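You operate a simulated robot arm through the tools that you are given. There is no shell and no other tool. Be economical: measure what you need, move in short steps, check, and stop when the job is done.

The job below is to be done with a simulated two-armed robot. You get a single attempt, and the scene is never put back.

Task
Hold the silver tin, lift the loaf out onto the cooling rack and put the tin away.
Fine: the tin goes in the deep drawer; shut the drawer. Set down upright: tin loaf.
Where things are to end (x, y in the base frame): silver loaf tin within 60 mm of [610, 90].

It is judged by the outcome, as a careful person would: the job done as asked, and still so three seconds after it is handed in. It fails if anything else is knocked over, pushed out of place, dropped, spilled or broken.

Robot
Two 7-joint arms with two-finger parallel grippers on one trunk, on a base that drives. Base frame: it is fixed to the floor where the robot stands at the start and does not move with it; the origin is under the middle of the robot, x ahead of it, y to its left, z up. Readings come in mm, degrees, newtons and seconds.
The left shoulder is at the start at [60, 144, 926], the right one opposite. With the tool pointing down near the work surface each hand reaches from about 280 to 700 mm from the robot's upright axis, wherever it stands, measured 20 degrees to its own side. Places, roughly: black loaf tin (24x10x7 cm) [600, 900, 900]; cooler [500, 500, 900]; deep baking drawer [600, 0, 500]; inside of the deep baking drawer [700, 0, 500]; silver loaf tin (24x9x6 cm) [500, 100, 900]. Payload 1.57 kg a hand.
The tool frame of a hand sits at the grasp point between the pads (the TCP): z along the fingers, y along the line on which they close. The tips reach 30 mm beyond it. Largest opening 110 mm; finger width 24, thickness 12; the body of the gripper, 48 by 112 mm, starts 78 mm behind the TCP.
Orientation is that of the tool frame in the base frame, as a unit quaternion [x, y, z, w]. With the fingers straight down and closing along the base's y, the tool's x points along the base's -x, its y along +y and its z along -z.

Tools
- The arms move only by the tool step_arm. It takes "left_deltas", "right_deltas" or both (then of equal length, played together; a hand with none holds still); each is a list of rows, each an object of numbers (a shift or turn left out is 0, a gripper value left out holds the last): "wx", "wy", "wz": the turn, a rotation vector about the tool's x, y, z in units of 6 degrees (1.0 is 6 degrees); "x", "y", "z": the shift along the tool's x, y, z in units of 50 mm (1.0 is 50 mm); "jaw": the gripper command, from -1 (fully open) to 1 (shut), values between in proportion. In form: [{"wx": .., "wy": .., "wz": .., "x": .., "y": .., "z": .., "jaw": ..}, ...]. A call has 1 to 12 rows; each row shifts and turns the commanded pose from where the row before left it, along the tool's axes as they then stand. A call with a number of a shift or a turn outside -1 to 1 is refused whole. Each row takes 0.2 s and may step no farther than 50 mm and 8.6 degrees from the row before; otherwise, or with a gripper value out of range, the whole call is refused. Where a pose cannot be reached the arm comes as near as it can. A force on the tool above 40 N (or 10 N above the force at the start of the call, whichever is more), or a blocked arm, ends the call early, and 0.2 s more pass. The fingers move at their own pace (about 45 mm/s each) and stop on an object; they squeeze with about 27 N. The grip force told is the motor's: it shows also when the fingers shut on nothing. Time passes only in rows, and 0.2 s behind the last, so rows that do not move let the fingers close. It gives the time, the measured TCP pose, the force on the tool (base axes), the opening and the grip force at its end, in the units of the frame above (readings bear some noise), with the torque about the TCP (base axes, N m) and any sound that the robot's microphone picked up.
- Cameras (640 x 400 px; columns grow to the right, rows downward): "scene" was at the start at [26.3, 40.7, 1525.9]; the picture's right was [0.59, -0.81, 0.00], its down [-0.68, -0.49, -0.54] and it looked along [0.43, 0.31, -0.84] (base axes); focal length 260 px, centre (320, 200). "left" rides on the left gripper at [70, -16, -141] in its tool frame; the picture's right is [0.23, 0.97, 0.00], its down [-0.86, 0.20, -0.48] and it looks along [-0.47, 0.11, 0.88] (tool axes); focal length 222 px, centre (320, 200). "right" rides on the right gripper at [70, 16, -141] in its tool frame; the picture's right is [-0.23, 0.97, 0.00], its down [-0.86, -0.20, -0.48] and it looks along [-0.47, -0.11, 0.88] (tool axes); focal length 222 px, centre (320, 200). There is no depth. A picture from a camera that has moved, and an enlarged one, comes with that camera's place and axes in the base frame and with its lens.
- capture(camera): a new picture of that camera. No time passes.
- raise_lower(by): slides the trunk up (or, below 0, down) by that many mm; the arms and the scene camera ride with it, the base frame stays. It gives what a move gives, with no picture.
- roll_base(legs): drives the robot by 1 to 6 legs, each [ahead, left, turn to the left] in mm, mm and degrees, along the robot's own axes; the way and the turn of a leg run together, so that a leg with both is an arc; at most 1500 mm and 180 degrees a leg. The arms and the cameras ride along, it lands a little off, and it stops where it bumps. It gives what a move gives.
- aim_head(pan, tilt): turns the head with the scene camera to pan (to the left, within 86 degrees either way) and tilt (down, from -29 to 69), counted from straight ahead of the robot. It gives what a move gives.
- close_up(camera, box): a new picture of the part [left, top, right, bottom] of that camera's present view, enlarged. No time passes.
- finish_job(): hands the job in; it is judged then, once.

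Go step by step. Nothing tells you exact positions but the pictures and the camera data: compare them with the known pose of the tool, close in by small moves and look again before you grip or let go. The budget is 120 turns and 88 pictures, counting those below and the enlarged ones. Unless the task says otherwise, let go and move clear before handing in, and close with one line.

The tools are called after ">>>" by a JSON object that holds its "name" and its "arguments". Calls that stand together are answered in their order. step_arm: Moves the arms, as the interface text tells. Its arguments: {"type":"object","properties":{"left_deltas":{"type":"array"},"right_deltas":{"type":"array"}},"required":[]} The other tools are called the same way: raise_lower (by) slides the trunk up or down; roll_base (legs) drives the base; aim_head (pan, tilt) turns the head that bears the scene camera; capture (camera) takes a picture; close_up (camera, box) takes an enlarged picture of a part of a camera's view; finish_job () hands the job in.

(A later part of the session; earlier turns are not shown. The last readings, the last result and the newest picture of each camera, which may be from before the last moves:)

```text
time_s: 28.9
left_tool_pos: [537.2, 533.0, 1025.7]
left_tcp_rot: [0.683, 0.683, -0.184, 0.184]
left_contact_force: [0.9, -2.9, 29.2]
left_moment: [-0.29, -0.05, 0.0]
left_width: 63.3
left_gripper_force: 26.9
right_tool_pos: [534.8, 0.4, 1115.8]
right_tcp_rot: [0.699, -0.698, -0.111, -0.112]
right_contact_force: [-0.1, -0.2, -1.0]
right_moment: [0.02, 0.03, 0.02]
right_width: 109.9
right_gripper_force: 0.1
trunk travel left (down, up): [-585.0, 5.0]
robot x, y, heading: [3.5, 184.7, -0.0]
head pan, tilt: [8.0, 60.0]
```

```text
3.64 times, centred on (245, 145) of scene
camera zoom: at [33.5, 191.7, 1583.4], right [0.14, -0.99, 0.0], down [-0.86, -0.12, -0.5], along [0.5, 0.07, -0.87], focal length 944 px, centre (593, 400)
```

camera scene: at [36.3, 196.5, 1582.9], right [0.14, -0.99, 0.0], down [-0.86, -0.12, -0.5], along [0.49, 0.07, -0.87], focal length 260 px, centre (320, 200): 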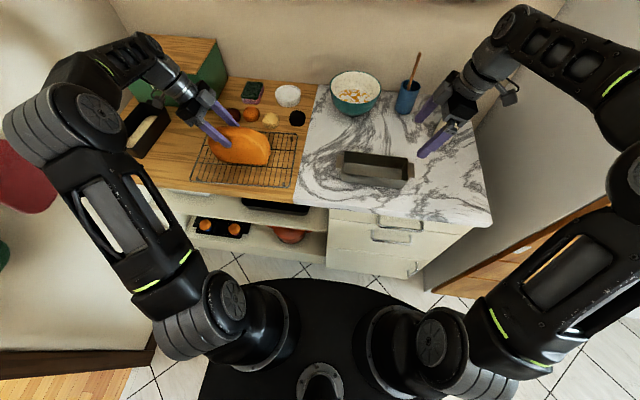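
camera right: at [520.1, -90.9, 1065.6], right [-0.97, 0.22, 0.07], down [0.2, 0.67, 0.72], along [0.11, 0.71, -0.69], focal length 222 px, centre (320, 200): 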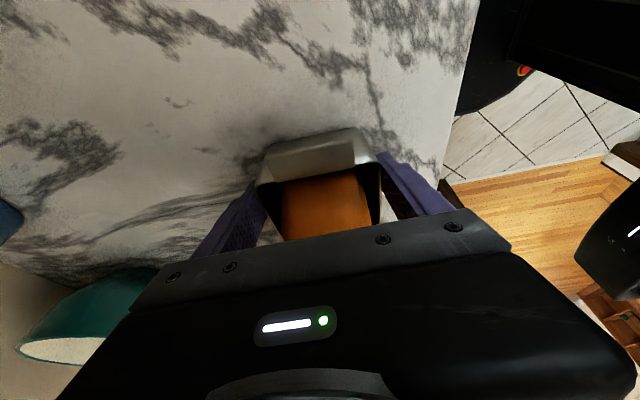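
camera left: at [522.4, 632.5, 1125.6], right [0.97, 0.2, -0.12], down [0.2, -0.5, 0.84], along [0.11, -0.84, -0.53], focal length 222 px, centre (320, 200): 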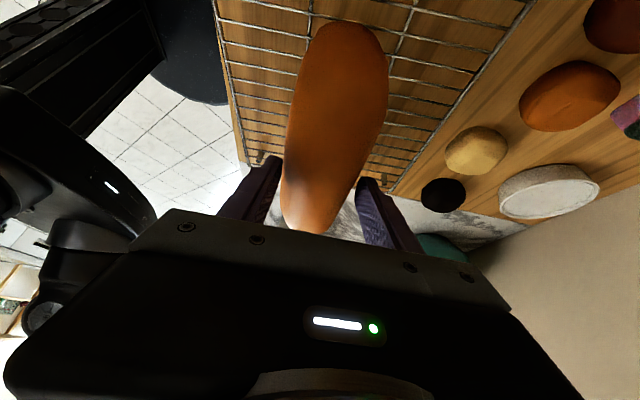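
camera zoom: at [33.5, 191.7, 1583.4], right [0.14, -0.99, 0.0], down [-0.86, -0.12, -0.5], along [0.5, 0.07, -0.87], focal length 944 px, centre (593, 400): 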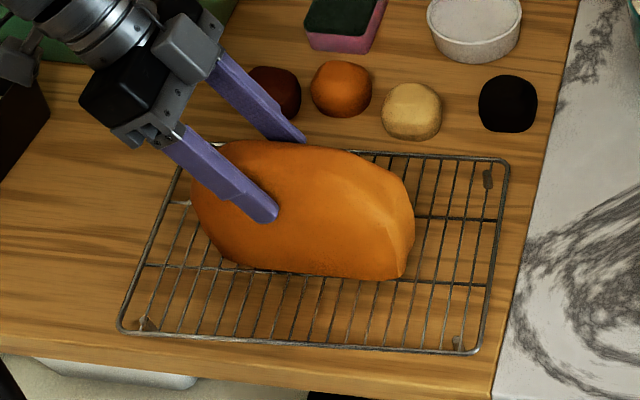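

Contact is made (29 N) and the loaf sits flat on the rack. I'll ease off a few millimetres, then open.

>>> {"name": "step_arm", "arguments": {"left_deltas": [{"z": -0.035, "x": -0.02}, {}]}}

>>> {"name": "close_up", "arguments": {"camera": "scene", "box": [170, 90, 320, 200]}}

```text
time_s: 29.6
left_tool_pos: [536.2, 532.9, 1024.9]
left_tcp_rot: [0.683, 0.683, -0.185, 0.182]
left_contact_force: [3.0, -6.8, 23.3]
left_moment: [-0.43, -0.34, 0.1]
left_width: 63.1
left_gripper_force: 27.4
right_tool_pos: [535.5, -0.2, 1113.6]
right_tcp_rot: [0.699, -0.698, -0.111, -0.112]
right_contact_force: [0.0, -0.2, -0.1]
right_moment: [-0.03, 0.01, 0.03]
right_width: 110.1
right_gripper_force: 0.0
trunk travel left (down, up): [-585.0, 5.0]
robot x, y, heading: [1.5, 182.4, -0.2]
head pan, tilt: [8.0, 60.0]
```

```text
3.64 times, centred on (245, 145) of scene
camera zoom: at [34.4, 191.5, 1583.0], right [0.14, -0.99, 0.0], down [-0.86, -0.12, -0.5], along [0.5, 0.07, -0.87], focal length 944 px, centre (593, 400)
```

zoom: 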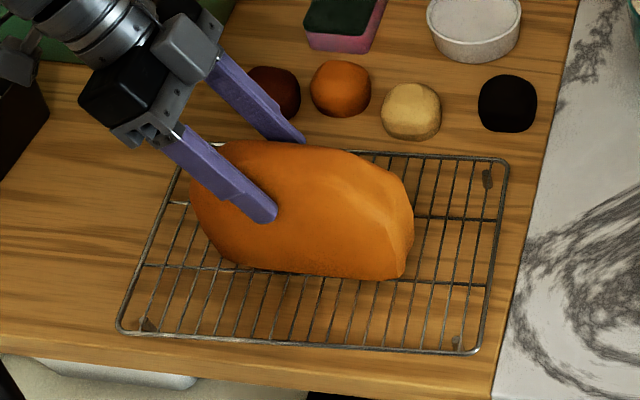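

Still 23 N. I'll ease up a bit more.

>>> {"name": "step_arm", "arguments": {"left_deltas": [{"z": -0.05, "x": -0.03}, {"z": -0.03, "x": -0.02}, {}]}}

```text
time_s: 30.4
left_tool_pos: [537.0, 535.5, 1026.7]
left_tcp_rot: [0.681, 0.685, -0.186, 0.181]
left_contact_force: [-0.1, 0.1, -4.0]
left_moment: [0.06, 0.0, -0.01]
left_width: 63.3
left_gripper_force: 26.7
right_tool_pos: [536.2, 1.6, 1113.6]
right_tcp_rot: [0.699, -0.698, -0.111, -0.11]
right_contact_force: [0.8, -0.1, -0.6]
right_moment: [-0.01, 0.0, -0.01]
right_width: 110.1
right_gripper_force: 0.1
trunk travel left (down, up): [-585.0, 5.0]
robot x, y, heading: [1.2, 183.0, 0.3]
head pan, tilt: [8.0, 60.0]
```

The loaf is just off the contact point. I'll lower 2 mm and open.

>>> {"name": "step_arm", "arguments": {"left_deltas": [{"z": 0.035, "x": 0.02}, {}]}}

>>> {"name": "step_arm", "arguments": {"left_deltas": [{"jaw": 0.1}, {"jaw": 0.0}, {"jaw": -0.2}, {}]}}

>>> {"name": "close_up", "arguments": {"camera": "scene", "box": [170, 90, 320, 200]}}

```text
time_s: 30.9
left_tool_pos: [537.7, 536.0, 1026.8]
left_tcp_rot: [0.682, 0.683, -0.186, 0.181]
left_contact_force: [-0.7, -0.3, -4.0]
left_moment: [0.05, 0.01, 0.0]
left_width: 63.3
left_gripper_force: 26.7
right_tool_pos: [535.4, 2.3, 1113.7]
right_tcp_rot: [0.699, -0.698, -0.11, -0.111]
right_contact_force: [0.3, -0.3, -0.2]
right_moment: [0.0, -0.01, 0.0]
right_width: 110.0
right_gripper_force: 0.1
trunk travel left (down, up): [-585.0, 5.0]
robot x, y, heading: [0.1, 183.8, -0.1]
head pan, tilt: [8.0, 60.0]
```

```text
time_s: 31.9
left_tool_pos: [536.7, 535.8, 1027.4]
left_tcp_rot: [0.682, 0.684, -0.186, 0.182]
left_contact_force: [-0.4, 0.1, -0.1]
left_moment: [-0.01, -0.03, 0.0]
left_width: 65.8
left_gripper_force: 0.3
right_tool_pos: [536.2, 1.7, 1112.7]
right_tcp_rot: [0.699, -0.697, -0.111, -0.11]
right_contact_force: [-0.2, 0.3, 0.7]
right_moment: [0.01, 0.0, 0.01]
right_width: 110.0
right_gripper_force: 0.0
trunk travel left (down, up): [-585.0, 5.0]
robot x, y, heading: [2.9, 186.6, -0.1]
head pan, tilt: [8.0, 60.0]
```

```text
3.64 times, centred on (245, 145) of scene
camera zoom: at [36.0, 193.9, 1583.0], right [0.14, -0.99, 0.0], down [-0.86, -0.12, -0.5], along [0.49, 0.07, -0.87], focal length 944 px, centre (593, 400)
```

zoom: 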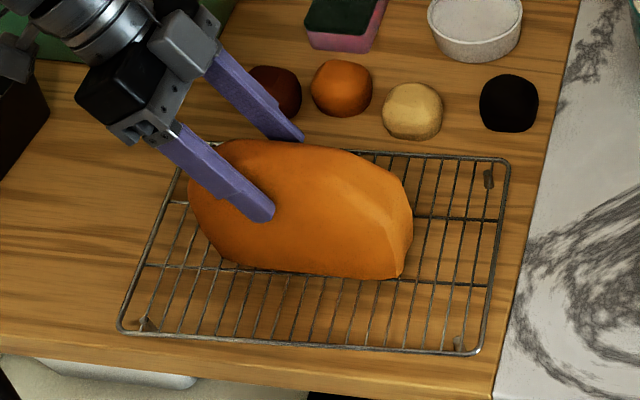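

The loaf stands on the rack and has settled. I'll open fully and retract along the fingers.

>>> {"name": "step_arm", "arguments": {"left_deltas": [{"jaw": -1}, {"jaw": -1}, {"jaw": -1}, {"z": -0.6}, {"z": -0.8}, {"z": -0.8}, {}]}}

>>> {"name": "capture", "arguments": {"camera": "scene"}}

>>> {"name": "close_up", "arguments": {"camera": "scene", "box": [170, 90, 320, 200]}}

```text
time_s: 33.5
left_tool_pos: [536.5, 540.0, 1036.8]
left_tcp_rot: [0.682, 0.683, -0.186, 0.181]
left_contact_force: [0.2, -0.3, -0.1]
left_moment: [-0.03, -0.01, 0.01]
left_width: 110.1
left_gripper_force: 0.0
left hand out of reach, approached as far as the arm can: row 4, 5, 6
right_tool_pos: [535.1, 2.0, 1113.3]
right_tcp_rot: [0.699, -0.698, -0.11, -0.11]
right_contact_force: [-0.1, 0.2, 0.5]
right_moment: [-0.01, -0.01, 0.03]
right_width: 110.1
right_gripper_force: 0.1
trunk travel left (down, up): [-585.0, 5.0]
robot x, y, heading: [1.3, 189.2, 0.0]
head pan, tilt: [8.0, 60.0]
```

```text
49 pictures are left
camera scene: at [36.0, 193.9, 1583.0], right [0.14, -0.99, 0.0], down [-0.86, -0.12, -0.5], along [0.49, 0.07, -0.87], focal length 260 px, centre (320, 200)
```

scene: 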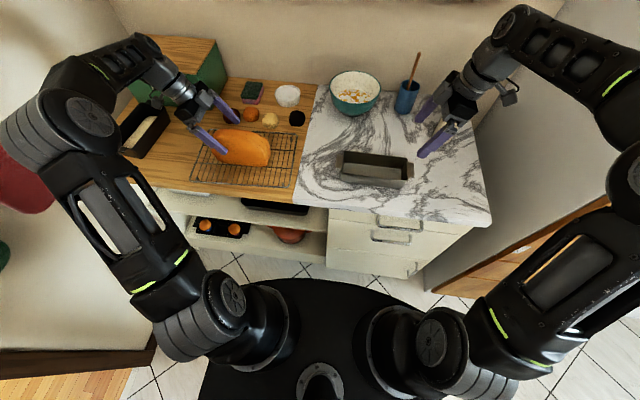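

```text
3.64 times, centred on (245, 145) of scene
camera zoom: at [36.0, 193.9, 1583.0], right [0.14, -0.99, 0.0], down [-0.86, -0.12, -0.5], along [0.49, 0.07, -0.87], focal length 944 px, centre (593, 400)
```

zoom: 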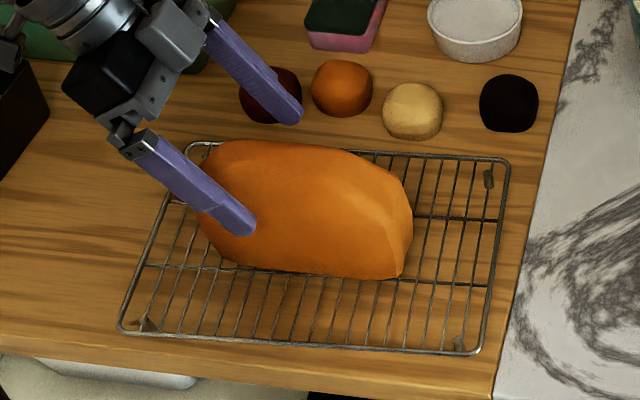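

The left arm is at its reach limit that way. I'll straighten the hand about its TCP (the fingers straddle the loaf with clearance), then go up.

>>> {"name": "step_arm", "arguments": {"left_deltas": [{"wy": 1}, {"wy": 1}, {"wy": 1}, {"wy": 1}, {"wy": 1}, {"z": -0.8}, {"z": -0.8}, {"z": -0.6}, {}]}}

>>> {"name": "close_up", "arguments": {"camera": "scene", "box": [130, 50, 330, 200]}}

```text
time_s: 35.5
left_tool_pos: [538.9, 540.8, 1129.2]
left_tcp_rot: [0.706, 0.708, -0.001, -0.001]
left_contact_force: [-0.6, 0.2, -0.4]
left_moment: [0.02, 0.01, -0.01]
left_width: 110.0
left_gripper_force: 0.1
left hand out of reach, approached as far as the arm can: row 8
right_tool_pos: [536.7, 1.2, 1113.9]
right_tcp_rot: [0.699, -0.698, -0.111, -0.11]
right_contact_force: [-0.6, 0.6, 0.1]
right_moment: [0.0, 0.02, -0.02]
right_width: 110.0
right_gripper_force: 0.0
trunk travel left (down, up): [-585.0, 5.0]
robot x, y, heading: [-0.6, 185.3, 0.3]
head pan, tilt: [8.0, 60.0]
```

```text
2.67 times, centred on (230, 125) of scene
camera zoom: at [36.1, 193.6, 1583.0], right [0.14, -0.99, 0.0], down [-0.86, -0.12, -0.5], along [0.49, 0.07, -0.87], focal length 692 px, centre (560, 400)
```

zoom: 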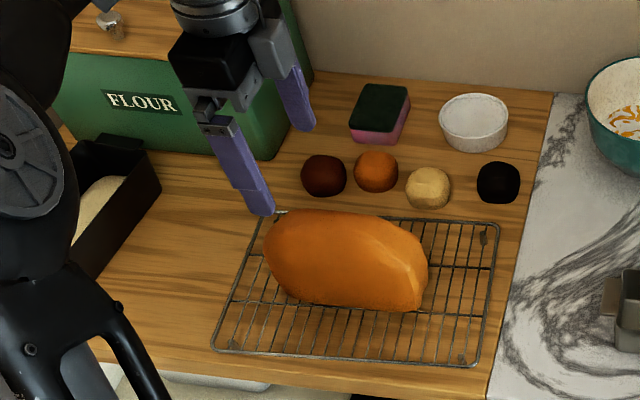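

The loaf is upright on the rack. Plan: the left hand picks up the empty tin, the right hand pulls the drawer by driving back, the left places the tin, and the right shuts the drawer. First I'll tuck the right hand in and shift the base right.

>>> {"name": "step_arm", "arguments": {"right_deltas": [{"wy": 1}, {"wy": 1}, {"wy": 1}, {"y": 0.8, "z": -0.4}, {"y": 0.7, "z": -0.4}, {}]}}

>>> {"name": "roll_base", "arguments": {"legs": [[0, -135, 0]]}}

>>> {"name": "step_arm", "arguments": {"left_deltas": [{"x": -1}, {"x": -1}, {"x": -1}, {"x": -1}, {"x": -1}, {"x": -1}, {}]}}

>>> {"name": "capture", "arguments": {"camera": "left"}}

>>> {"name": "capture", "arguments": {"camera": "scene"}}

```text
time_s: 37.0
left_tool_pos: [538.5, 539.7, 1127.0]
left_tcp_rot: [0.707, 0.707, -0.002, -0.002]
left_contact_force: [0.1, -0.1, -0.2]
left_moment: [0.02, 0.01, 0.01]
left_width: 109.8
left_gripper_force: 0.1
right_tool_pos: [459.6, 0.7, 1154.6]
right_tcp_rot: [0.708, -0.706, 0.0, 0.0]
right_contact_force: [-0.1, -0.4, 0.3]
right_moment: [0.02, 0.01, -0.01]
right_width: 110.1
right_gripper_force: 0.0
trunk travel left (down, up): [-585.0, 5.0]
robot x, y, heading: [2.9, 181.8, -0.1]
head pan, tilt: [8.0, 60.0]
```

```text
time_s: 38.2
left_tool_pos: [538.6, 404.0, 1129.2]
left_tcp_rot: [0.707, 0.707, -0.001, -0.001]
left_contact_force: [0.0, -0.6, 1.0]
left_moment: [0.04, -0.01, 0.02]
left_width: 109.9
left_gripper_force: 0.2
right_tool_pos: [460.1, -134.4, 1154.4]
right_tcp_rot: [0.707, -0.707, -0.001, -0.001]
right_contact_force: [0.3, -0.5, 0.2]
right_moment: [0.03, 0.01, 0.06]
right_width: 110.0
right_gripper_force: 0.0
trunk travel left (down, up): [-585.0, 5.0]
robot x, y, heading: [2.7, 49.5, -0.0]
head pan, tilt: [8.0, 60.0]
```

```text
time_s: 39.9
left_tool_pos: [539.5, 106.3, 1129.3]
left_tcp_rot: [0.706, 0.708, -0.003, -0.002]
left_contact_force: [0.0, -0.9, 0.1]
left_moment: [-0.04, 0.02, -0.04]
left_width: 109.7
left_gripper_force: 0.1
right_tool_pos: [460.4, -131.3, 1154.3]
right_tcp_rot: [0.708, -0.706, 0.001, 0.0]
right_contact_force: [0.6, -0.4, 0.2]
right_moment: [-0.01, 0.0, 0.0]
right_width: 110.2
right_gripper_force: 0.0
trunk travel left (down, up): [-585.0, 5.0]
robot x, y, heading: [1.5, 52.2, -0.0]
head pan, tilt: [8.0, 60.0]
```

```text
46 pictures are left
camera left: at [523.4, 177.0, 1271.2], right [0.97, 0.23, 0.0], down [0.2, -0.85, 0.48], along [0.11, -0.47, -0.88], focal length 222 px, centre (320, 200)
```

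left: 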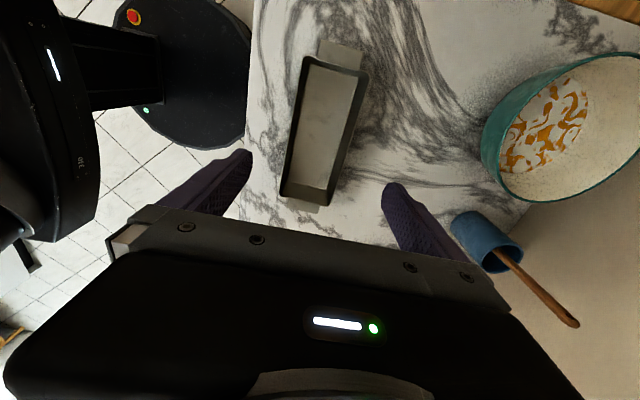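

```text
45 pictures are left
camera scene: at [36.1, 61.3, 1583.0], right [0.14, -0.99, 0.0], down [-0.86, -0.12, -0.5], along [0.49, 0.07, -0.87], focal length 260 px, centre (320, 200)
```

scene: 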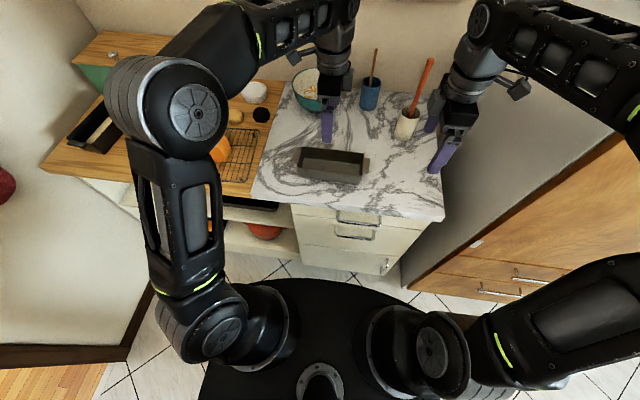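

The tin is straight below (centre ≈[539, 100]). I'll descend and grip it across its width.

>>> {"name": "step_arm", "arguments": {"left_deltas": [{"z": 1, "x": -0.1}, {"z": 1}, {"z": 0.9}, {"z": 0.4}, {"z": 0.32}, {}]}}

>>> {"name": "step_arm", "arguments": {"left_deltas": [{"jaw": 1}, {"jaw": 1}, {"jaw": 1}, {"jaw": 1}, {}]}}

>>> {"name": "capture", "arguments": {"camera": "left"}}

```text
refused: row 1 steps farther than a row can; nothing moved
```

```text
time_s: 41.0
left_tool_pos: [538.4, 105.2, 1129.2]
left_tcp_rot: [0.707, 0.708, -0.002, 0.0]
left_contact_force: [0.1, -1.2, 0.4]
left_moment: [0.06, 0.01, 0.01]
left_width: 4.0
left_gripper_force: 0.3
right_tool_pos: [461.4, -131.9, 1154.8]
right_tcp_rot: [0.707, -0.707, 0.001, 0.0]
right_contact_force: [0.4, -0.1, -0.4]
right_moment: [0.01, -0.01, 0.01]
right_width: 109.9
right_gripper_force: 0.0
trunk travel left (down, up): [-585.0, 5.0]
robot x, y, heading: [-0.3, 47.9, -0.2]
head pan, tilt: [8.0, 60.0]
```

```text
44 pictures are left
camera left: at [523.3, 176.1, 1271.5], right [0.97, 0.23, 0.0], down [0.2, -0.85, 0.48], along [0.11, -0.47, -0.88], focal length 222 px, centre (320, 200)
```

left: 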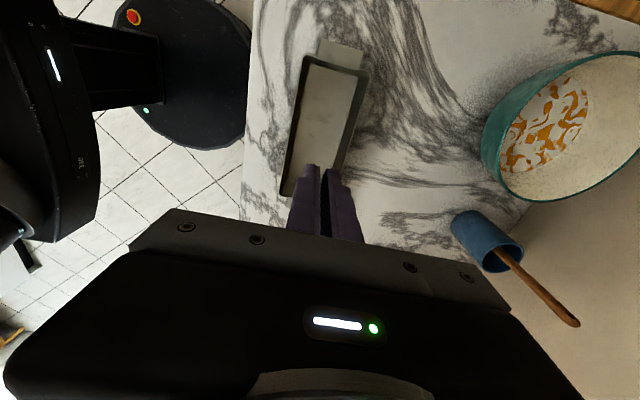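

The descent was refused because one row was too long, so the gripper shut on air. I'll reopen it and descend with smaller rows.

>>> {"name": "step_arm", "arguments": {"left_deltas": [{"jaw": -1}, {"jaw": -1}, {"jaw": -1}, {"jaw": -1}, {"jaw": -1, "x": -0.1}, {"z": 0.9}, {"z": 0.9}, {"z": 0.9}, {"z": 0.5}, {"z": 0.4}, {}]}}

```text
time_s: 43.5
left_tool_pos: [537.7, 101.0, 948.4]
left_tcp_rot: [0.707, 0.707, -0.002, -0.001]
left_contact_force: [1.0, 0.2, 0.0]
left_moment: [0.0, 0.02, -0.01]
left_width: 110.1
left_gripper_force: 0.1
right_tool_pos: [460.6, -133.2, 1155.2]
right_tcp_rot: [0.708, -0.706, 0.0, 0.001]
right_contact_force: [-0.5, 0.0, -0.2]
right_moment: [-0.02, -0.02, -0.02]
right_width: 109.8
right_gripper_force: 0.0
trunk travel left (down, up): [-585.0, 5.0]
robot x, y, heading: [0.0, 50.0, -0.0]
head pan, tilt: [8.0, 60.0]
```

>>> {"name": "step_arm", "arguments": {"left_deltas": [{"jaw": 1}, {"jaw": 1}, {"jaw": 1}, {"jaw": 1}, {}]}}

>>> {"name": "step_arm", "arguments": {"left_deltas": [{"z": -0.2}, {"z": -0.6}, {"z": -0.9}, {"z": -0.9}, {}]}}

>>> {"name": "capture", "arguments": {"camera": "left"}}

>>> {"name": "capture", "arguments": {"camera": "scene"}}

```text
time_s: 44.6
left_tool_pos: [537.5, 100.9, 948.2]
left_tcp_rot: [0.708, 0.707, -0.001, -0.002]
left_contact_force: [1.4, 0.1, 0.0]
left_moment: [0.01, -0.07, -0.02]
left_width: 87.4
left_gripper_force: 26.6
right_tool_pos: [462.0, -132.7, 1155.2]
right_tcp_rot: [0.707, -0.707, 0.0, 0.001]
right_contact_force: [-0.1, -0.1, 0.3]
right_moment: [0.03, 0.03, -0.03]
right_width: 109.8
right_gripper_force: 0.1
trunk travel left (down, up): [-585.0, 5.0]
robot x, y, heading: [-0.2, 51.5, -0.1]
head pan, tilt: [8.0, 60.0]
```

```text
time_s: 45.9
left_tool_pos: [538.3, 100.7, 1078.1]
left_tcp_rot: [0.707, 0.708, -0.003, -0.001]
left_contact_force: [-1.2, -0.2, -1.2]
left_moment: [-0.01, 0.0, 0.0]
left_width: 87.6
left_gripper_force: 27.0
right_tool_pos: [461.1, -132.9, 1153.9]
right_tcp_rot: [0.707, -0.707, 0.0, 0.0]
right_contact_force: [0.1, 0.7, 0.8]
right_moment: [-0.03, 0.0, 0.0]
right_width: 109.8
right_gripper_force: 0.1
trunk travel left (down, up): [-585.0, 5.0]
robot x, y, heading: [1.2, 52.0, -0.0]
head pan, tilt: [8.0, 60.0]
```

```text
43 pictures are left
camera left: at [523.5, 171.1, 1219.9], right [0.97, 0.23, -0.01], down [0.2, -0.85, 0.48], along [0.1, -0.47, -0.88], focal length 222 px, centre (320, 200)
```

left: 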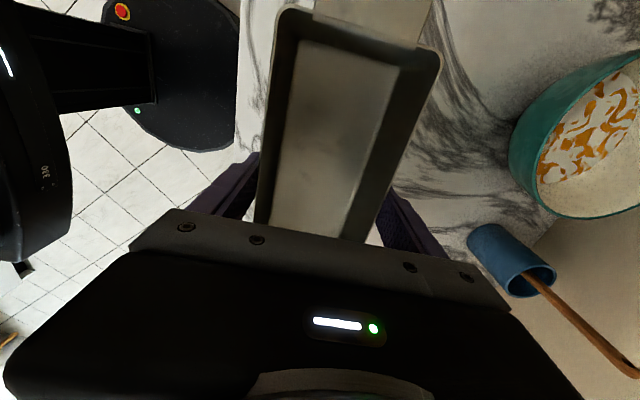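

```text
42 pictures are left
camera scene: at [36.6, 59.8, 1582.9], right [0.14, -0.99, 0.0], down [-0.86, -0.12, -0.5], along [0.49, 0.07, -0.87], focal length 260 px, centre (320, 200)
```

scene: 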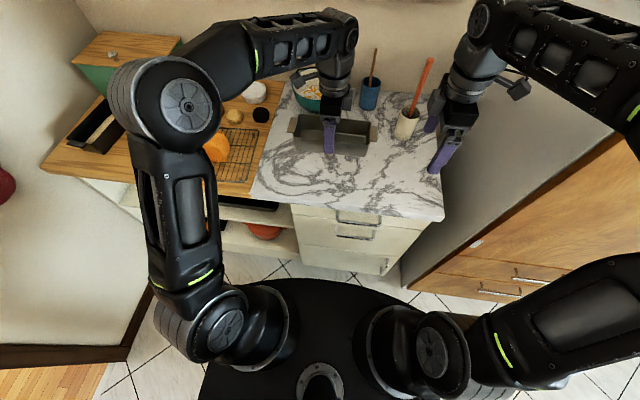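

The tin is held level at about 0.1 kg. I'll draw it in toward the robot, back off, lower the trunk somewhat and bring the right hand down, ready to turn forward.

>>> {"name": "step_arm", "arguments": {"left_deltas": [{"y": -0.9}, {"y": -0.9}, {"y": -0.9}, {}]}}

>>> {"name": "roll_base", "arguments": {"legs": [[-170, 0, 0]]}}

>>> {"name": "raise_lower", "arguments": {"by": -110}}

>>> {"name": "aim_head", "arguments": {"pan": -5, "tilt": 50}}

>>> {"name": "capture", "arguments": {"camera": "scene"}}

```text
time_s: 46.9
left_tool_pos: [402.8, 101.0, 1078.9]
left_tcp_rot: [0.707, 0.707, -0.002, -0.001]
left_contact_force: [-0.6, 0.4, -1.9]
left_moment: [-0.02, -0.01, -0.03]
left_width: 87.4
left_gripper_force: 27.1
right_tool_pos: [461.6, -132.5, 1154.4]
right_tcp_rot: [0.708, -0.706, 0.0, 0.001]
right_contact_force: [-0.6, -0.9, 0.2]
right_moment: [0.0, 0.03, 0.01]
right_width: 110.1
right_gripper_force: 0.1
trunk travel left (down, up): [-585.0, 5.0]
robot x, y, heading: [-2.8, 48.3, 0.4]
head pan, tilt: [8.0, 60.0]
```

```text
time_s: 48.3
left_tool_pos: [232.1, 101.6, 1079.9]
left_tcp_rot: [0.707, 0.707, -0.002, -0.001]
left_contact_force: [0.0, 0.2, -2.7]
left_moment: [0.0, -0.03, 0.01]
left_width: 87.2
left_gripper_force: 26.8
right_tool_pos: [290.9, -131.9, 1153.5]
right_tcp_rot: [0.708, -0.707, 0.001, 0.0]
right_contact_force: [-0.2, -0.4, 1.2]
right_moment: [-0.01, -0.01, -0.02]
right_width: 110.0
right_gripper_force: 0.1
trunk travel left (down, up): [-585.0, 5.0]
robot x, y, heading: [-169.4, 49.3, -0.0]
head pan, tilt: [8.0, 60.0]
```

```text
time_s: 49.7
left_tool_pos: [235.1, 101.2, 968.7]
left_tcp_rot: [0.707, 0.708, -0.002, 0.0]
left_contact_force: [0.1, -0.3, -2.2]
left_moment: [0.03, 0.03, 0.01]
left_width: 87.2
left_gripper_force: 27.3
right_tool_pos: [291.9, -130.9, 1044.6]
right_tcp_rot: [0.708, -0.706, 0.0, 0.0]
right_contact_force: [-0.1, 0.5, 0.1]
right_moment: [0.01, -0.06, 0.01]
right_width: 109.9
right_gripper_force: 0.1
trunk travel left (down, up): [-475.0, 115.0]
robot x, y, heading: [-167.1, 47.6, 0.3]
head pan, tilt: [8.0, 60.0]
```

```text
time_s: 50.5
left_tool_pos: [234.9, 100.3, 968.4]
left_tcp_rot: [0.707, 0.707, -0.001, -0.001]
left_contact_force: [-0.6, 0.0, -2.1]
left_moment: [0.01, 0.0, 0.01]
left_width: 87.2
left_gripper_force: 27.1
right_tool_pos: [292.6, -132.9, 1044.0]
right_tcp_rot: [0.708, -0.707, 0.0, 0.0]
right_contact_force: [-0.1, 0.3, -0.1]
right_moment: [0.02, 0.01, 0.02]
right_width: 110.0
right_gripper_force: 0.1
trunk travel left (down, up): [-475.0, 115.0]
robot x, y, heading: [-168.7, 50.6, 0.2]
head pan, tilt: [-5.0, 50.0]
```

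```text
41 pictures are left
camera scene: at [-122.4, 43.8, 1485.5], right [-0.09, -1.0, 0.0], down [-0.76, 0.07, -0.64], along [0.64, -0.05, -0.77], focal length 260 px, centre (320, 200)
```

scene: 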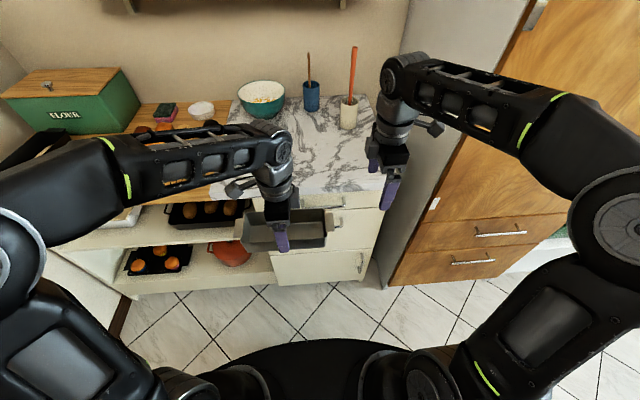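

The tin hides the handle. I'll swing it to the left and turn the right hand to point forward.

>>> {"name": "step_arm", "arguments": {"left_deltas": [{"x": 0.9}, {"x": 0.9}, {"x": 0.9}, {}, {}, {}, {}, {}], "right_deltas": [{"wx": 1, "z": 0.7}, {"wx": 1, "z": 0.7}, {"wx": 1, "z": 0.7}, {"wx": 1}, {"wx": 1}, {"wx": 1}, {"wx": 1}, {"wx": 1}]}}

>>> {"name": "step_arm", "arguments": {"right_deltas": [{"wx": 1}, {"wx": 1}, {"wx": 1}, {"wx": 1}, {"wx": 1}, {"wx": 1}, {"wx": 1}, {}]}}

>>> {"name": "capture", "arguments": {"camera": "scene"}}

>>> {"name": "capture", "arguments": {"camera": "right"}}

```text
time_s: 52.3
left_tool_pos: [234.8, 236.7, 969.4]
left_tcp_rot: [0.706, 0.708, -0.003, -0.002]
left_contact_force: [0.0, 0.3, -1.6]
left_moment: [-0.01, 0.0, 0.0]
left_width: 87.1
left_gripper_force: 26.9
right_tool_pos: [313.7, -131.7, 943.9]
right_tcp_rot: [0.648, -0.645, 0.286, -0.287]
right_contact_force: [0.5, -0.6, -0.2]
right_moment: [-0.04, 0.01, 0.0]
right_width: 109.9
right_gripper_force: 0.1
right hand out of reach, approached as far as the arm can: row 8
trunk travel left (down, up): [-475.0, 115.0]
robot x, y, heading: [-169.9, 48.3, 0.1]
head pan, tilt: [-5.0, 50.0]
```

```text
time_s: 54.1
left_tool_pos: [234.7, 237.4, 968.8]
left_tcp_rot: [0.707, 0.708, -0.002, 0.0]
left_contact_force: [0.1, 0.3, -0.8]
left_moment: [0.03, -0.02, 0.01]
left_width: 87.2
left_gripper_force: 26.8
right_tool_pos: [373.3, -124.6, 950.8]
right_tcp_rot: [0.586, -0.576, 0.404, -0.402]
right_contact_force: [0.4, 0.7, 0.0]
right_moment: [-0.02, 0.0, -0.01]
right_width: 109.6
right_gripper_force: 0.1
right hand out of reach, approached as far as the arm can: row 1, 2, 3, 4, 5, 6, 7
trunk travel left (down, up): [-475.0, 115.0]
robot x, y, heading: [-169.0, 48.9, -0.0]
head pan, tilt: [-5.0, 50.0]
```

```text
40 pictures are left
camera scene: at [-122.4, 43.7, 1485.5], right [-0.09, -1.0, 0.0], down [-0.76, 0.07, -0.64], along [0.64, -0.06, -0.77], focal length 260 px, centre (320, 200)
```

scene: 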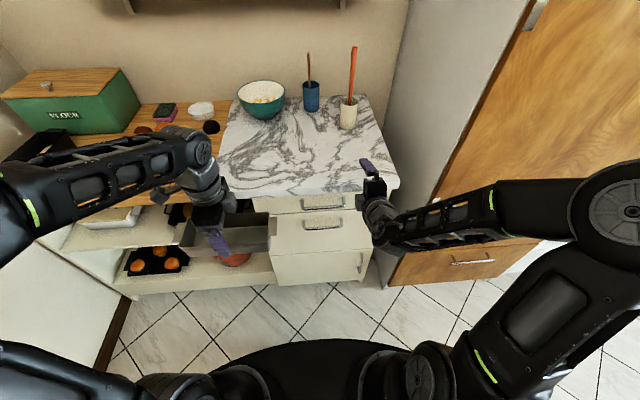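

```text
39 pictures are left
camera right: at [234.9, -194.3, 983.1], right [-0.34, 0.21, -0.92], down [-0.39, 0.86, 0.34], along [0.86, 0.47, -0.21], focal length 222 px, centre (320, 200)
```

right: 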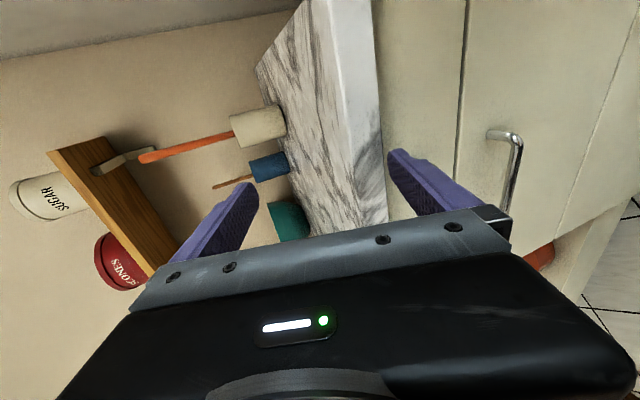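

The right hand points forward and about 20° downward, which is fine for the bar. I'll back off a little so it can drop to handle height safely.

>>> {"name": "roll_base", "arguments": {"legs": [[-90, 0, 0]]}}

>>> {"name": "step_arm", "arguments": {"right_deltas": [{"y": 0.84, "z": 0.31}, {"y": 0.84, "z": 0.31}, {"y": 0.84, "z": 0.31}, {"y": 0.84, "z": 0.31}, {"y": 0.84, "z": 0.31}, {}]}}

>>> {"name": "capture", "arguments": {"camera": "scene"}}

>>> {"name": "capture", "arguments": {"camera": "right"}}

```text
time_s: 55.2
left_tool_pos: [142.1, 236.1, 969.4]
left_tcp_rot: [0.706, 0.708, -0.002, -0.001]
left_contact_force: [0.0, 0.0, -1.3]
left_moment: [0.03, -0.04, 0.01]
left_width: 87.3
left_gripper_force: 27.2
right_tool_pos: [282.5, -125.1, 950.0]
right_tcp_rot: [0.585, -0.575, 0.405, -0.404]
right_contact_force: [-0.3, 1.0, -0.3]
right_moment: [-0.01, 0.03, 0.03]
right_width: 110.0
right_gripper_force: 0.1
trunk travel left (down, up): [-475.0, 115.0]
robot x, y, heading: [-259.2, 49.4, 0.3]
head pan, tilt: [-5.0, 50.0]
```

```text
time_s: 56.6
left_tool_pos: [143.8, 236.8, 968.6]
left_tcp_rot: [0.706, 0.708, -0.002, 0.0]
left_contact_force: [-0.3, 0.1, -1.6]
left_moment: [-0.01, 0.01, -0.01]
left_width: 87.1
left_gripper_force: 27.1
right_tool_pos: [281.0, -122.8, 913.5]
right_tcp_rot: [0.586, -0.575, 0.405, -0.402]
right_contact_force: [0.1, -0.6, 0.1]
right_moment: [0.01, 0.02, 0.0]
right_width: 109.9
right_gripper_force: 0.0
right hand out of reach, approached as far as the arm can: row 1, 2, 3, 4, 5
trunk travel left (down, up): [-475.0, 115.0]
robot x, y, heading: [-258.3, 52.0, 0.1]
head pan, tilt: [-5.0, 50.0]
```

```text
38 pictures are left
camera scene: at [-212.3, 43.6, 1485.5], right [-0.09, -1.0, 0.0], down [-0.76, 0.07, -0.64], along [0.64, -0.05, -0.77], focal length 260 px, centre (320, 200)
```

scene: 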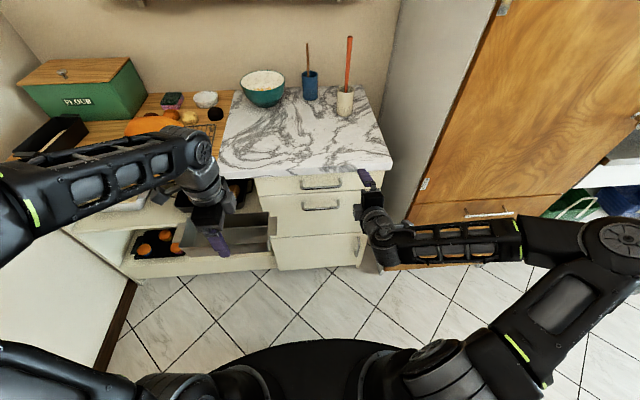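

```text
37 pictures are left
camera right: at [143.1, -192.6, 946.4], right [-0.34, 0.21, -0.91], down [-0.39, 0.86, 0.34], along [0.86, 0.47, -0.21], focal length 222 px, centre (320, 200)
```

right: 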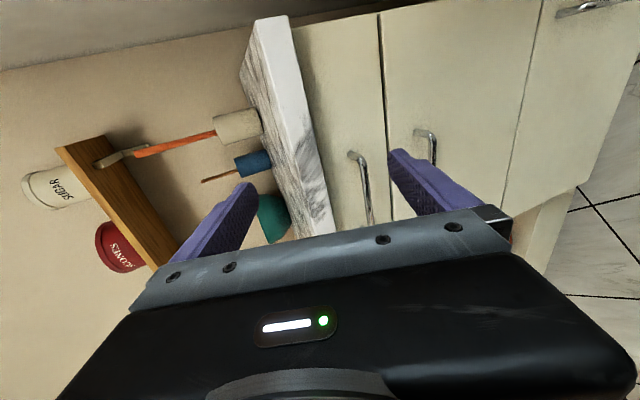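

The wrist is at a limit there. Lowering the trunk takes the right hand down to handle height as it stands, so I'll first raise the tin and move it left.

>>> {"name": "step_arm", "arguments": {"left_deltas": [{"z": -0.9}, {"z": -0.9}, {"x": 0.9}, {"x": 0.9}, {"x": 0.9}, {}]}}

>>> {"name": "raise_lower", "arguments": {"by": -210}}

>>> {"name": "capture", "arguments": {"camera": "scene"}}

>>> {"name": "capture", "arguments": {"camera": "right"}}

```text
time_s: 58.0
left_tool_pos: [144.3, 372.1, 1053.0]
left_tcp_rot: [0.707, 0.707, -0.001, -0.002]
left_contact_force: [0.1, 0.1, -1.5]
left_moment: [0.0, -0.01, 0.01]
left_width: 87.0
left_gripper_force: 27.0
left hand out of reach, approached as far as the arm can: row 2
right_tool_pos: [280.0, -124.3, 913.1]
right_tcp_rot: [0.586, -0.576, 0.404, -0.401]
right_contact_force: [1.4, -0.7, -1.0]
right_moment: [0.02, 0.01, -0.01]
right_width: 110.0
right_gripper_force: 0.0
trunk travel left (down, up): [-475.0, 115.0]
robot x, y, heading: [-259.1, 52.6, -0.2]
head pan, tilt: [-5.0, 50.0]
```

```text
time_s: 60.2
left_tool_pos: [143.9, 371.0, 841.5]
left_tcp_rot: [0.707, 0.707, -0.002, -0.001]
left_contact_force: [0.0, -0.1, -1.6]
left_moment: [0.04, 0.0, 0.0]
left_width: 87.3
left_gripper_force: 27.0
right_tool_pos: [281.1, -123.2, 702.6]
right_tcp_rot: [0.586, -0.576, 0.405, -0.401]
right_contact_force: [-0.9, -0.5, 0.1]
right_moment: [-0.01, 0.0, 0.0]
right_width: 110.1
right_gripper_force: 0.0
trunk travel left (down, up): [-265.0, 325.0]
robot x, y, heading: [-261.6, 50.5, 0.1]
head pan, tilt: [-5.0, 50.0]
```

```text
36 pictures are left
camera scene: at [-212.5, 43.7, 1275.6], right [-0.09, -1.0, 0.0], down [-0.76, 0.07, -0.64], along [0.64, -0.05, -0.77], focal length 260 px, centre (320, 200)
```

scene: 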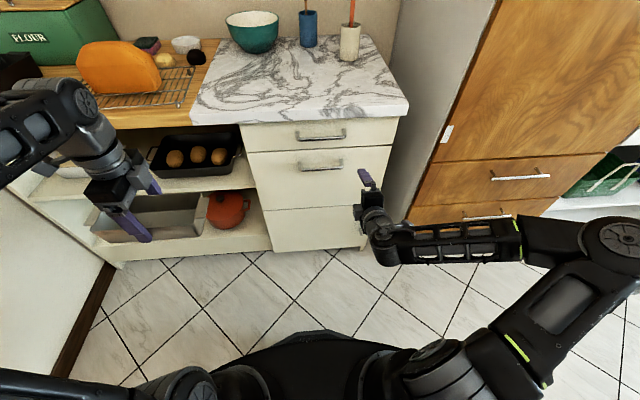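

```text
35 pictures are left
camera right: at [143.0, -192.5, 736.5], right [-0.34, 0.21, -0.91], down [-0.39, 0.86, 0.34], along [0.86, 0.47, -0.21], focal length 222 px, centre (320, 200)
```

right: 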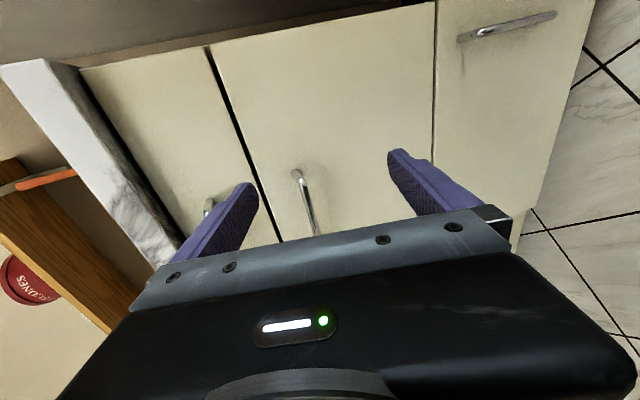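

The handle bar is near x≈410, y −85..50, z≈697. I'll narrow the jaw, centre the hand on the bar and try to level it.

>>> {"name": "step_arm", "arguments": {"right_deltas": [{"jaw": 0.0, "x": -0.8}, {"x": -0.8}, {"z": 0.55, "y": -0.2}, {"z": 0.5, "y": -0.2}, {"wx": 1}, {"wx": 1}, {}]}}

>>> {"name": "capture", "arguments": {"camera": "right"}}

>>> {"name": "close_up", "arguments": {"camera": "scene", "box": [230, 90, 410, 220]}}

```text
time_s: 61.8
left_tool_pos: [144.0, 371.3, 842.5]
left_tcp_rot: [0.706, 0.708, -0.001, -0.001]
left_contact_force: [0.3, -0.5, -1.1]
left_moment: [0.02, -0.03, 0.0]
left_width: 87.1
left_gripper_force: 26.8
right_tool_pos: [337.4, -43.1, 702.2]
right_tcp_rot: [0.54, -0.531, 0.463, -0.461]
right_contact_force: [0.4, -0.4, -0.6]
right_moment: [0.01, -0.05, 0.02]
right_width: 55.0
right_gripper_force: 0.1
trunk travel left (down, up): [-265.0, 325.0]
robot x, y, heading: [-254.8, 52.0, 0.1]
head pan, tilt: [-5.0, 50.0]
```

```text
34 pictures are left
camera right: at [194.7, -112.9, 706.5], right [-0.14, 0.22, -0.97], down [-0.45, 0.85, 0.26], along [0.88, 0.47, -0.03], focal length 222 px, centre (320, 200)
```

right: 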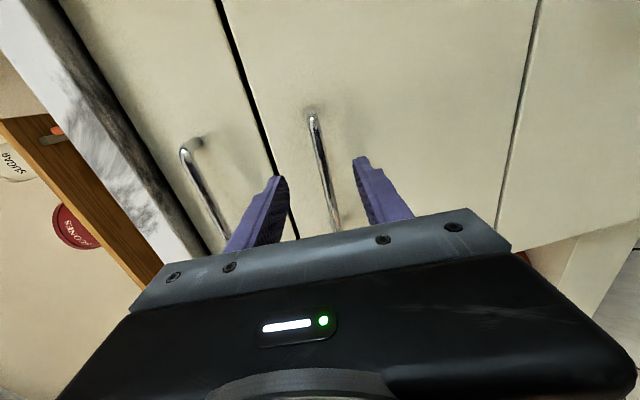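

```text
3.08 times, centred on (320, 155) of scene
camera zoom: at [-212.3, 43.1, 1275.5], right [-0.09, -1.0, 0.0], down [-0.76, 0.07, -0.64], along [0.64, -0.05, -0.77], focal length 799 px, centre (320, 338)
```

zoom: 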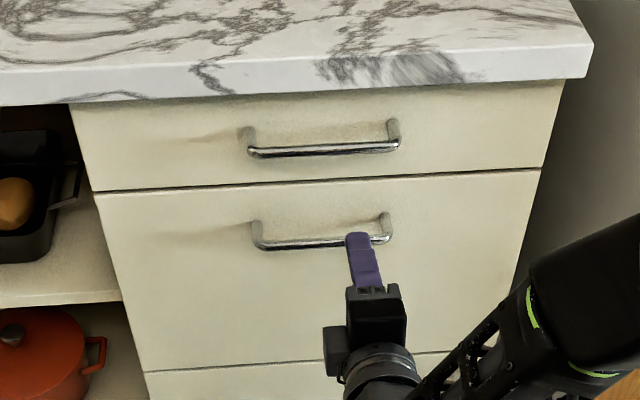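

The bar is measured at x≈404, z≈689. I'll move in so it lies between the fingertips, then close.

>>> {"name": "step_arm", "arguments": {"right_deltas": [{"z": 0.56, "y": 0.03}, {"z": 0.56, "y": 0.03}, {}]}}

>>> {"name": "capture", "arguments": {"camera": "right"}}

```text
time_s: 62.6
left_tool_pos: [144.7, 371.3, 842.3]
left_tcp_rot: [0.706, 0.708, -0.002, -0.001]
left_contact_force: [0.1, -0.1, -1.6]
left_moment: [0.0, -0.02, -0.02]
left_width: 86.9
left_gripper_force: 27.2
right_tool_pos: [391.2, -41.6, 690.1]
right_tcp_rot: [0.541, -0.531, 0.462, -0.461]
right_contact_force: [0.2, 0.1, 0.6]
right_moment: [-0.05, -0.04, 0.04]
right_width: 54.8
right_gripper_force: 0.0
trunk travel left (down, up): [-265.0, 325.0]
robot x, y, heading: [-260.7, 48.8, -0.0]
head pan, tilt: [-5.0, 50.0]
```

```text
32 pictures are left
camera right: at [249.3, -111.7, 694.3], right [-0.15, 0.21, -0.97], down [-0.45, 0.85, 0.26], along [0.88, 0.47, -0.03], focal length 222 px, centre (320, 200)
```

right: 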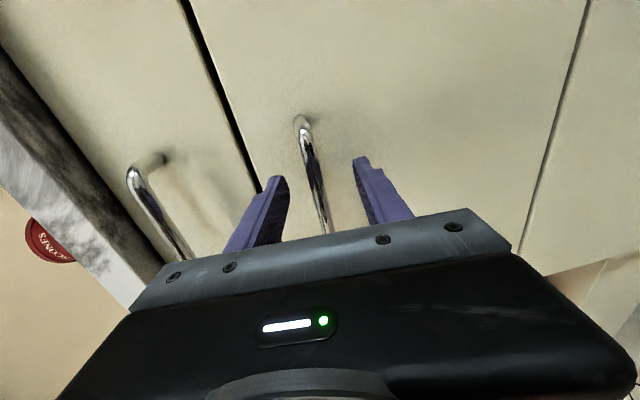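

>>> {"name": "step_arm", "arguments": {"right_deltas": [{"jaw": 1}, {"jaw": 1}, {"jaw": 1}, {"jaw": 1}, {}]}}

>>> {"name": "capture", "arguments": {"camera": "right"}}

```text
time_s: 63.8
left_tool_pos: [143.3, 371.6, 842.9]
left_tcp_rot: [0.706, 0.708, -0.002, 0.0]
left_contact_force: [0.6, 0.0, -1.3]
left_moment: [0.01, 0.02, 0.01]
left_width: 86.9
left_gripper_force: 26.1
right_tool_pos: [391.6, -41.0, 692.4]
right_tcp_rot: [0.54, -0.53, 0.463, -0.462]
right_contact_force: [2.0, -1.1, 12.0]
right_moment: [0.72, -0.22, -0.15]
right_width: 11.8
right_gripper_force: 30.2
trunk travel left (down, up): [-265.0, 325.0]
robot x, y, heading: [-256.7, 52.1, -0.0]
head pan, tilt: [-5.0, 50.0]
```

```text
31 pictures are left
camera right: at [249.1, -111.6, 695.8], right [-0.14, 0.22, -0.97], down [-0.45, 0.85, 0.26], along [0.88, 0.47, -0.02], focal length 222 px, centre (320, 200)
```

right: 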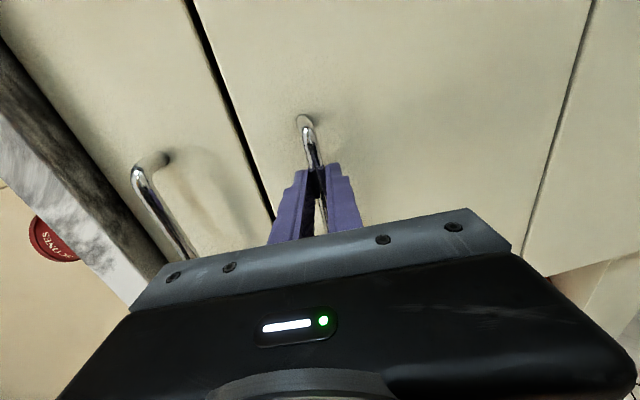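

The bar is gripped (12 mm). I'll pull by driving back, a short leg first.

>>> {"name": "roll_base", "arguments": {"legs": [[-80, 0, 0]]}}

>>> {"name": "capture", "arguments": {"camera": "scene"}}

```text
time_s: 64.9
left_tool_pos: [63.1, 371.9, 843.0]
left_tcp_rot: [0.707, 0.707, -0.001, 0.0]
left_contact_force: [-0.8, -0.1, -1.1]
left_moment: [0.01, -0.03, 0.03]
left_width: 87.3
left_gripper_force: 26.8
right_tool_pos: [310.1, -41.8, 693.0]
right_tcp_rot: [0.539, -0.53, 0.463, -0.462]
right_contact_force: [-1.3, 1.5, 21.1]
right_moment: [0.7, -0.32, 0.09]
right_width: 12.1
right_gripper_force: 29.8
trunk travel left (down, up): [-265.0, 325.0]
robot x, y, heading: [-341.2, 53.7, 0.4]
head pan, tilt: [-5.0, 50.0]
```

```text
30 pictures are left
camera scene: at [-294.4, 43.8, 1275.7], right [-0.09, -1.0, 0.0], down [-0.76, 0.07, -0.64], along [0.64, -0.06, -0.77], focal length 260 px, centre (320, 200)
```

scene: 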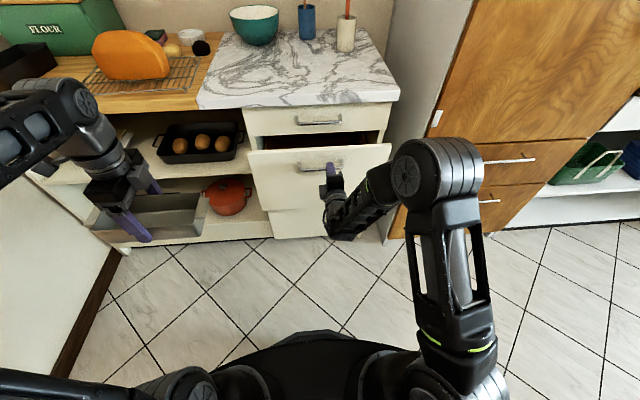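

The drawer is coming open. I'll keep pulling.

>>> {"name": "roll_base", "arguments": {"legs": [[-130, 0, 0], [-110, 0, 0]]}}

>>> {"name": "capture", "arguments": {"camera": "scene"}}

```text
time_s: 67.0
left_tool_pos: [-175.8, 372.2, 843.9]
left_tcp_rot: [0.706, 0.708, -0.002, -0.001]
left_contact_force: [0.8, -0.2, -1.7]
left_moment: [0.02, 0.01, 0.0]
left_width: 87.3
left_gripper_force: 26.9
right_tool_pos: [71.2, -41.9, 693.0]
right_tcp_rot: [0.54, -0.53, 0.462, -0.462]
right_contact_force: [-1.4, 0.7, 12.4]
right_moment: [0.72, -0.2, -0.01]
right_width: 12.2
right_gripper_force: 29.3
trunk travel left (down, up): [-265.0, 325.0]
robot x, y, heading: [-578.0, 48.8, 0.2]
head pan, tilt: [-5.0, 50.0]
```

```text
29 pictures are left
camera scene: at [-533.6, 43.3, 1275.6], right [-0.09, -1.0, 0.0], down [-0.76, 0.07, -0.64], along [0.64, -0.05, -0.77], focal length 260 px, centre (320, 200)
```

scene: 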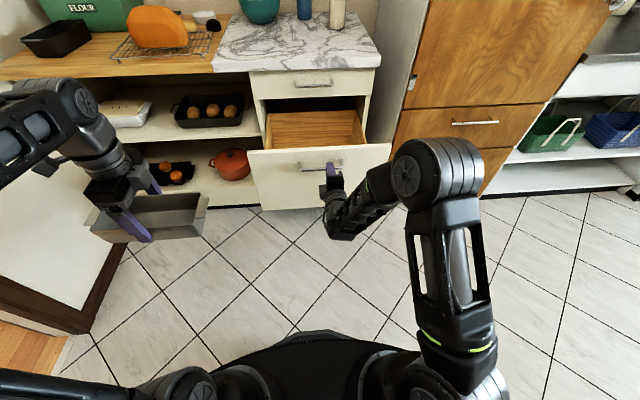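

The drawer is open about 320 mm. I'll release the handle, back off, then move the right hand up and inward out of the way.

>>> {"name": "step_arm", "arguments": {"right_deltas": [{"jaw": 0}, {"jaw": 0}, {"jaw": 0}, {"z": -0.6}, {"z": -0.8}, {}]}}

>>> {"name": "step_arm", "arguments": {"right_deltas": [{"y": -0.9, "x": 0.3}, {"y": -0.9, "x": 0.3}, {"y": -0.9, "x": 0.3}, {"y": -0.9, "x": 0.3}, {"y": -0.6, "x": 0.6}, {}]}}

>>> {"name": "raise_lower", "arguments": {"by": 80}}

>>> {"name": "capture", "arguments": {"camera": "scene"}}

```text
time_s: 68.4
left_tool_pos: [-176.7, 372.3, 842.6]
left_tcp_rot: [0.707, 0.708, -0.002, 0.0]
left_contact_force: [-0.1, 0.4, -1.8]
left_moment: [0.01, -0.02, 0.0]
left_width: 87.2
left_gripper_force: 26.8
right_tool_pos: [1.2, -42.7, 702.2]
right_tcp_rot: [0.54, -0.529, 0.463, -0.463]
right_contact_force: [0.2, -0.3, -0.8]
right_moment: [0.04, -0.03, 0.04]
right_width: 55.1
right_gripper_force: 0.0
trunk travel left (down, up): [-265.0, 325.0]
robot x, y, heading: [-579.8, 47.6, 0.2]
head pan, tilt: [-5.0, 50.0]
```

```text
time_s: 69.8
left_tool_pos: [-176.2, 371.6, 841.7]
left_tcp_rot: [0.706, 0.708, -0.002, -0.001]
left_contact_force: [-0.2, -0.9, -2.2]
left_moment: [0.0, 0.01, 0.0]
left_width: 87.3
left_gripper_force: 27.6
right_tool_pos: [34.4, -129.9, 911.5]
right_tcp_rot: [0.541, -0.529, 0.463, -0.461]
right_contact_force: [0.0, 0.4, -0.4]
right_moment: [0.01, -0.01, -0.01]
right_width: 54.9
right_gripper_force: 0.1
trunk travel left (down, up): [-265.0, 325.0]
robot x, y, heading: [-578.7, 47.9, -0.2]
head pan, tilt: [-5.0, 50.0]
```

```text
time_s: 70.9
left_tool_pos: [-175.3, 372.3, 923.0]
left_tcp_rot: [0.706, 0.708, -0.002, -0.002]
left_contact_force: [-0.7, 0.7, -1.2]
left_moment: [-0.01, -0.01, -0.03]
left_width: 86.9
left_gripper_force: 27.2
right_tool_pos: [33.5, -129.6, 990.7]
right_tcp_rot: [0.54, -0.53, 0.463, -0.462]
right_contact_force: [-0.1, -0.2, 0.3]
right_moment: [-0.02, -0.02, 0.0]
right_width: 54.9
right_gripper_force: 0.0
trunk travel left (down, up): [-345.0, 245.0]
robot x, y, heading: [-581.0, 51.6, 0.1]
head pan, tilt: [-5.0, 50.0]
```

```text
28 pictures are left
camera scene: at [-532.2, 43.2, 1355.5], right [-0.09, -1.0, 0.0], down [-0.76, 0.07, -0.64], along [0.64, -0.05, -0.77], focal length 260 px, centre (320, 200)
```

scene: 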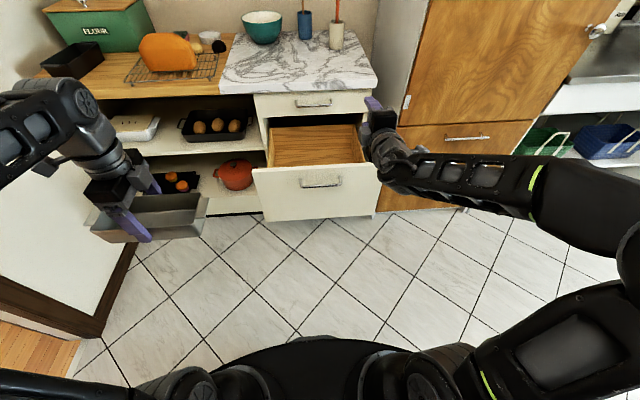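

The drawer is open and the right hand is clear. I'll pull the right hand back a bit more, drive forward, and look into the drawer.

>>> {"name": "step_arm", "arguments": {"right_deltas": [{"z": -0.9}, {"z": -0.9}, {"z": -0.9}, {}]}}

>>> {"name": "roll_base", "arguments": {"legs": [[200, 0, 0], [120, 0, 0]]}}

>>> {"name": "capture", "arguments": {"camera": "scene"}}

```text
time_s: 71.9
left_tool_pos: [-175.8, 371.1, 922.1]
left_tcp_rot: [0.707, 0.707, -0.001, -0.001]
left_contact_force: [-0.9, -1.0, -1.0]
left_moment: [0.01, -0.02, -0.04]
left_width: 87.6
left_gripper_force: 27.0
right_tool_pos: [-83.7, -129.0, 1024.0]
right_tcp_rot: [0.541, -0.531, 0.462, -0.461]
right_contact_force: [0.3, 0.2, 0.1]
right_moment: [-0.02, -0.01, -0.03]
right_width: 54.9
right_gripper_force: 0.1
right hand out of reach, approached as far as the arm can: row 3
trunk travel left (down, up): [-345.0, 245.0]
robot x, y, heading: [-581.7, 47.6, 0.3]
head pan, tilt: [-5.0, 50.0]
```

```text
time_s: 74.4
left_tool_pos: [144.1, 373.3, 921.7]
left_tcp_rot: [0.705, 0.709, -0.003, -0.002]
left_contact_force: [0.1, -0.1, -2.4]
left_moment: [0.05, 0.05, -0.01]
left_width: 87.2
left_gripper_force: 26.5
right_tool_pos: [237.1, -126.3, 1023.9]
right_tcp_rot: [0.541, -0.53, 0.462, -0.462]
right_contact_force: [0.6, -0.1, -0.4]
right_moment: [0.03, 0.03, 0.01]
right_width: 54.9
right_gripper_force: 0.0
trunk travel left (down, up): [-345.0, 245.0]
robot x, y, heading: [-257.8, 51.1, 0.4]
head pan, tilt: [-5.0, 50.0]
```

```text
27 pictures are left
camera scene: at [-211.2, 44.5, 1355.5], right [-0.08, -1.0, 0.0], down [-0.76, 0.06, -0.64], along [0.64, -0.05, -0.77], focal length 260 px, centre (320, 200)
```

scene: 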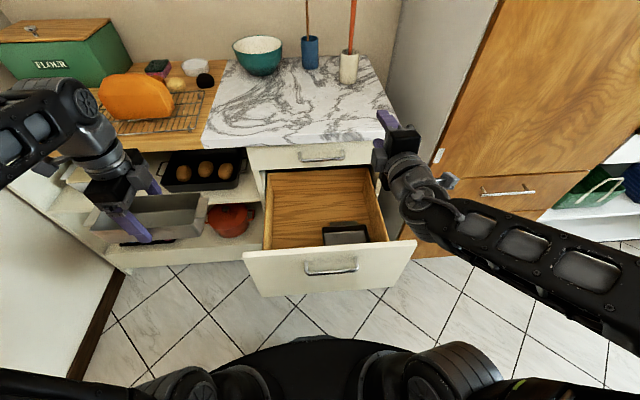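

There is already something in the front right of the drawer. I'll zoom in to measure the free space.

>>> {"name": "close_up", "arguments": {"camera": "scene", "box": [230, 140, 430, 300]}}

```text
2.50 times, centred on (330, 220) of scene
camera zoom: at [-211.2, 44.5, 1355.5], right [-0.08, -1.0, 0.0], down [-0.76, 0.06, -0.64], along [0.64, -0.05, -0.77], focal length 649 px, centre (295, 150)
```

zoom: 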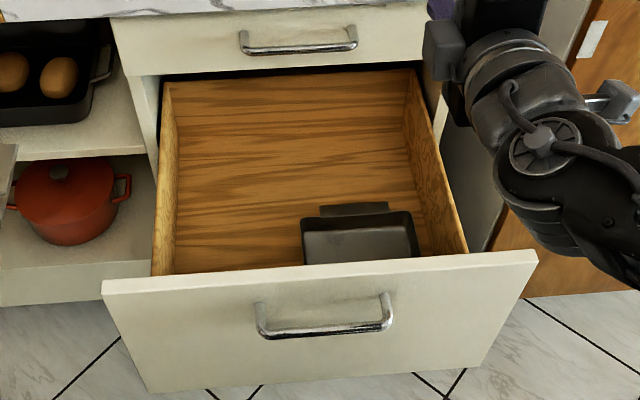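

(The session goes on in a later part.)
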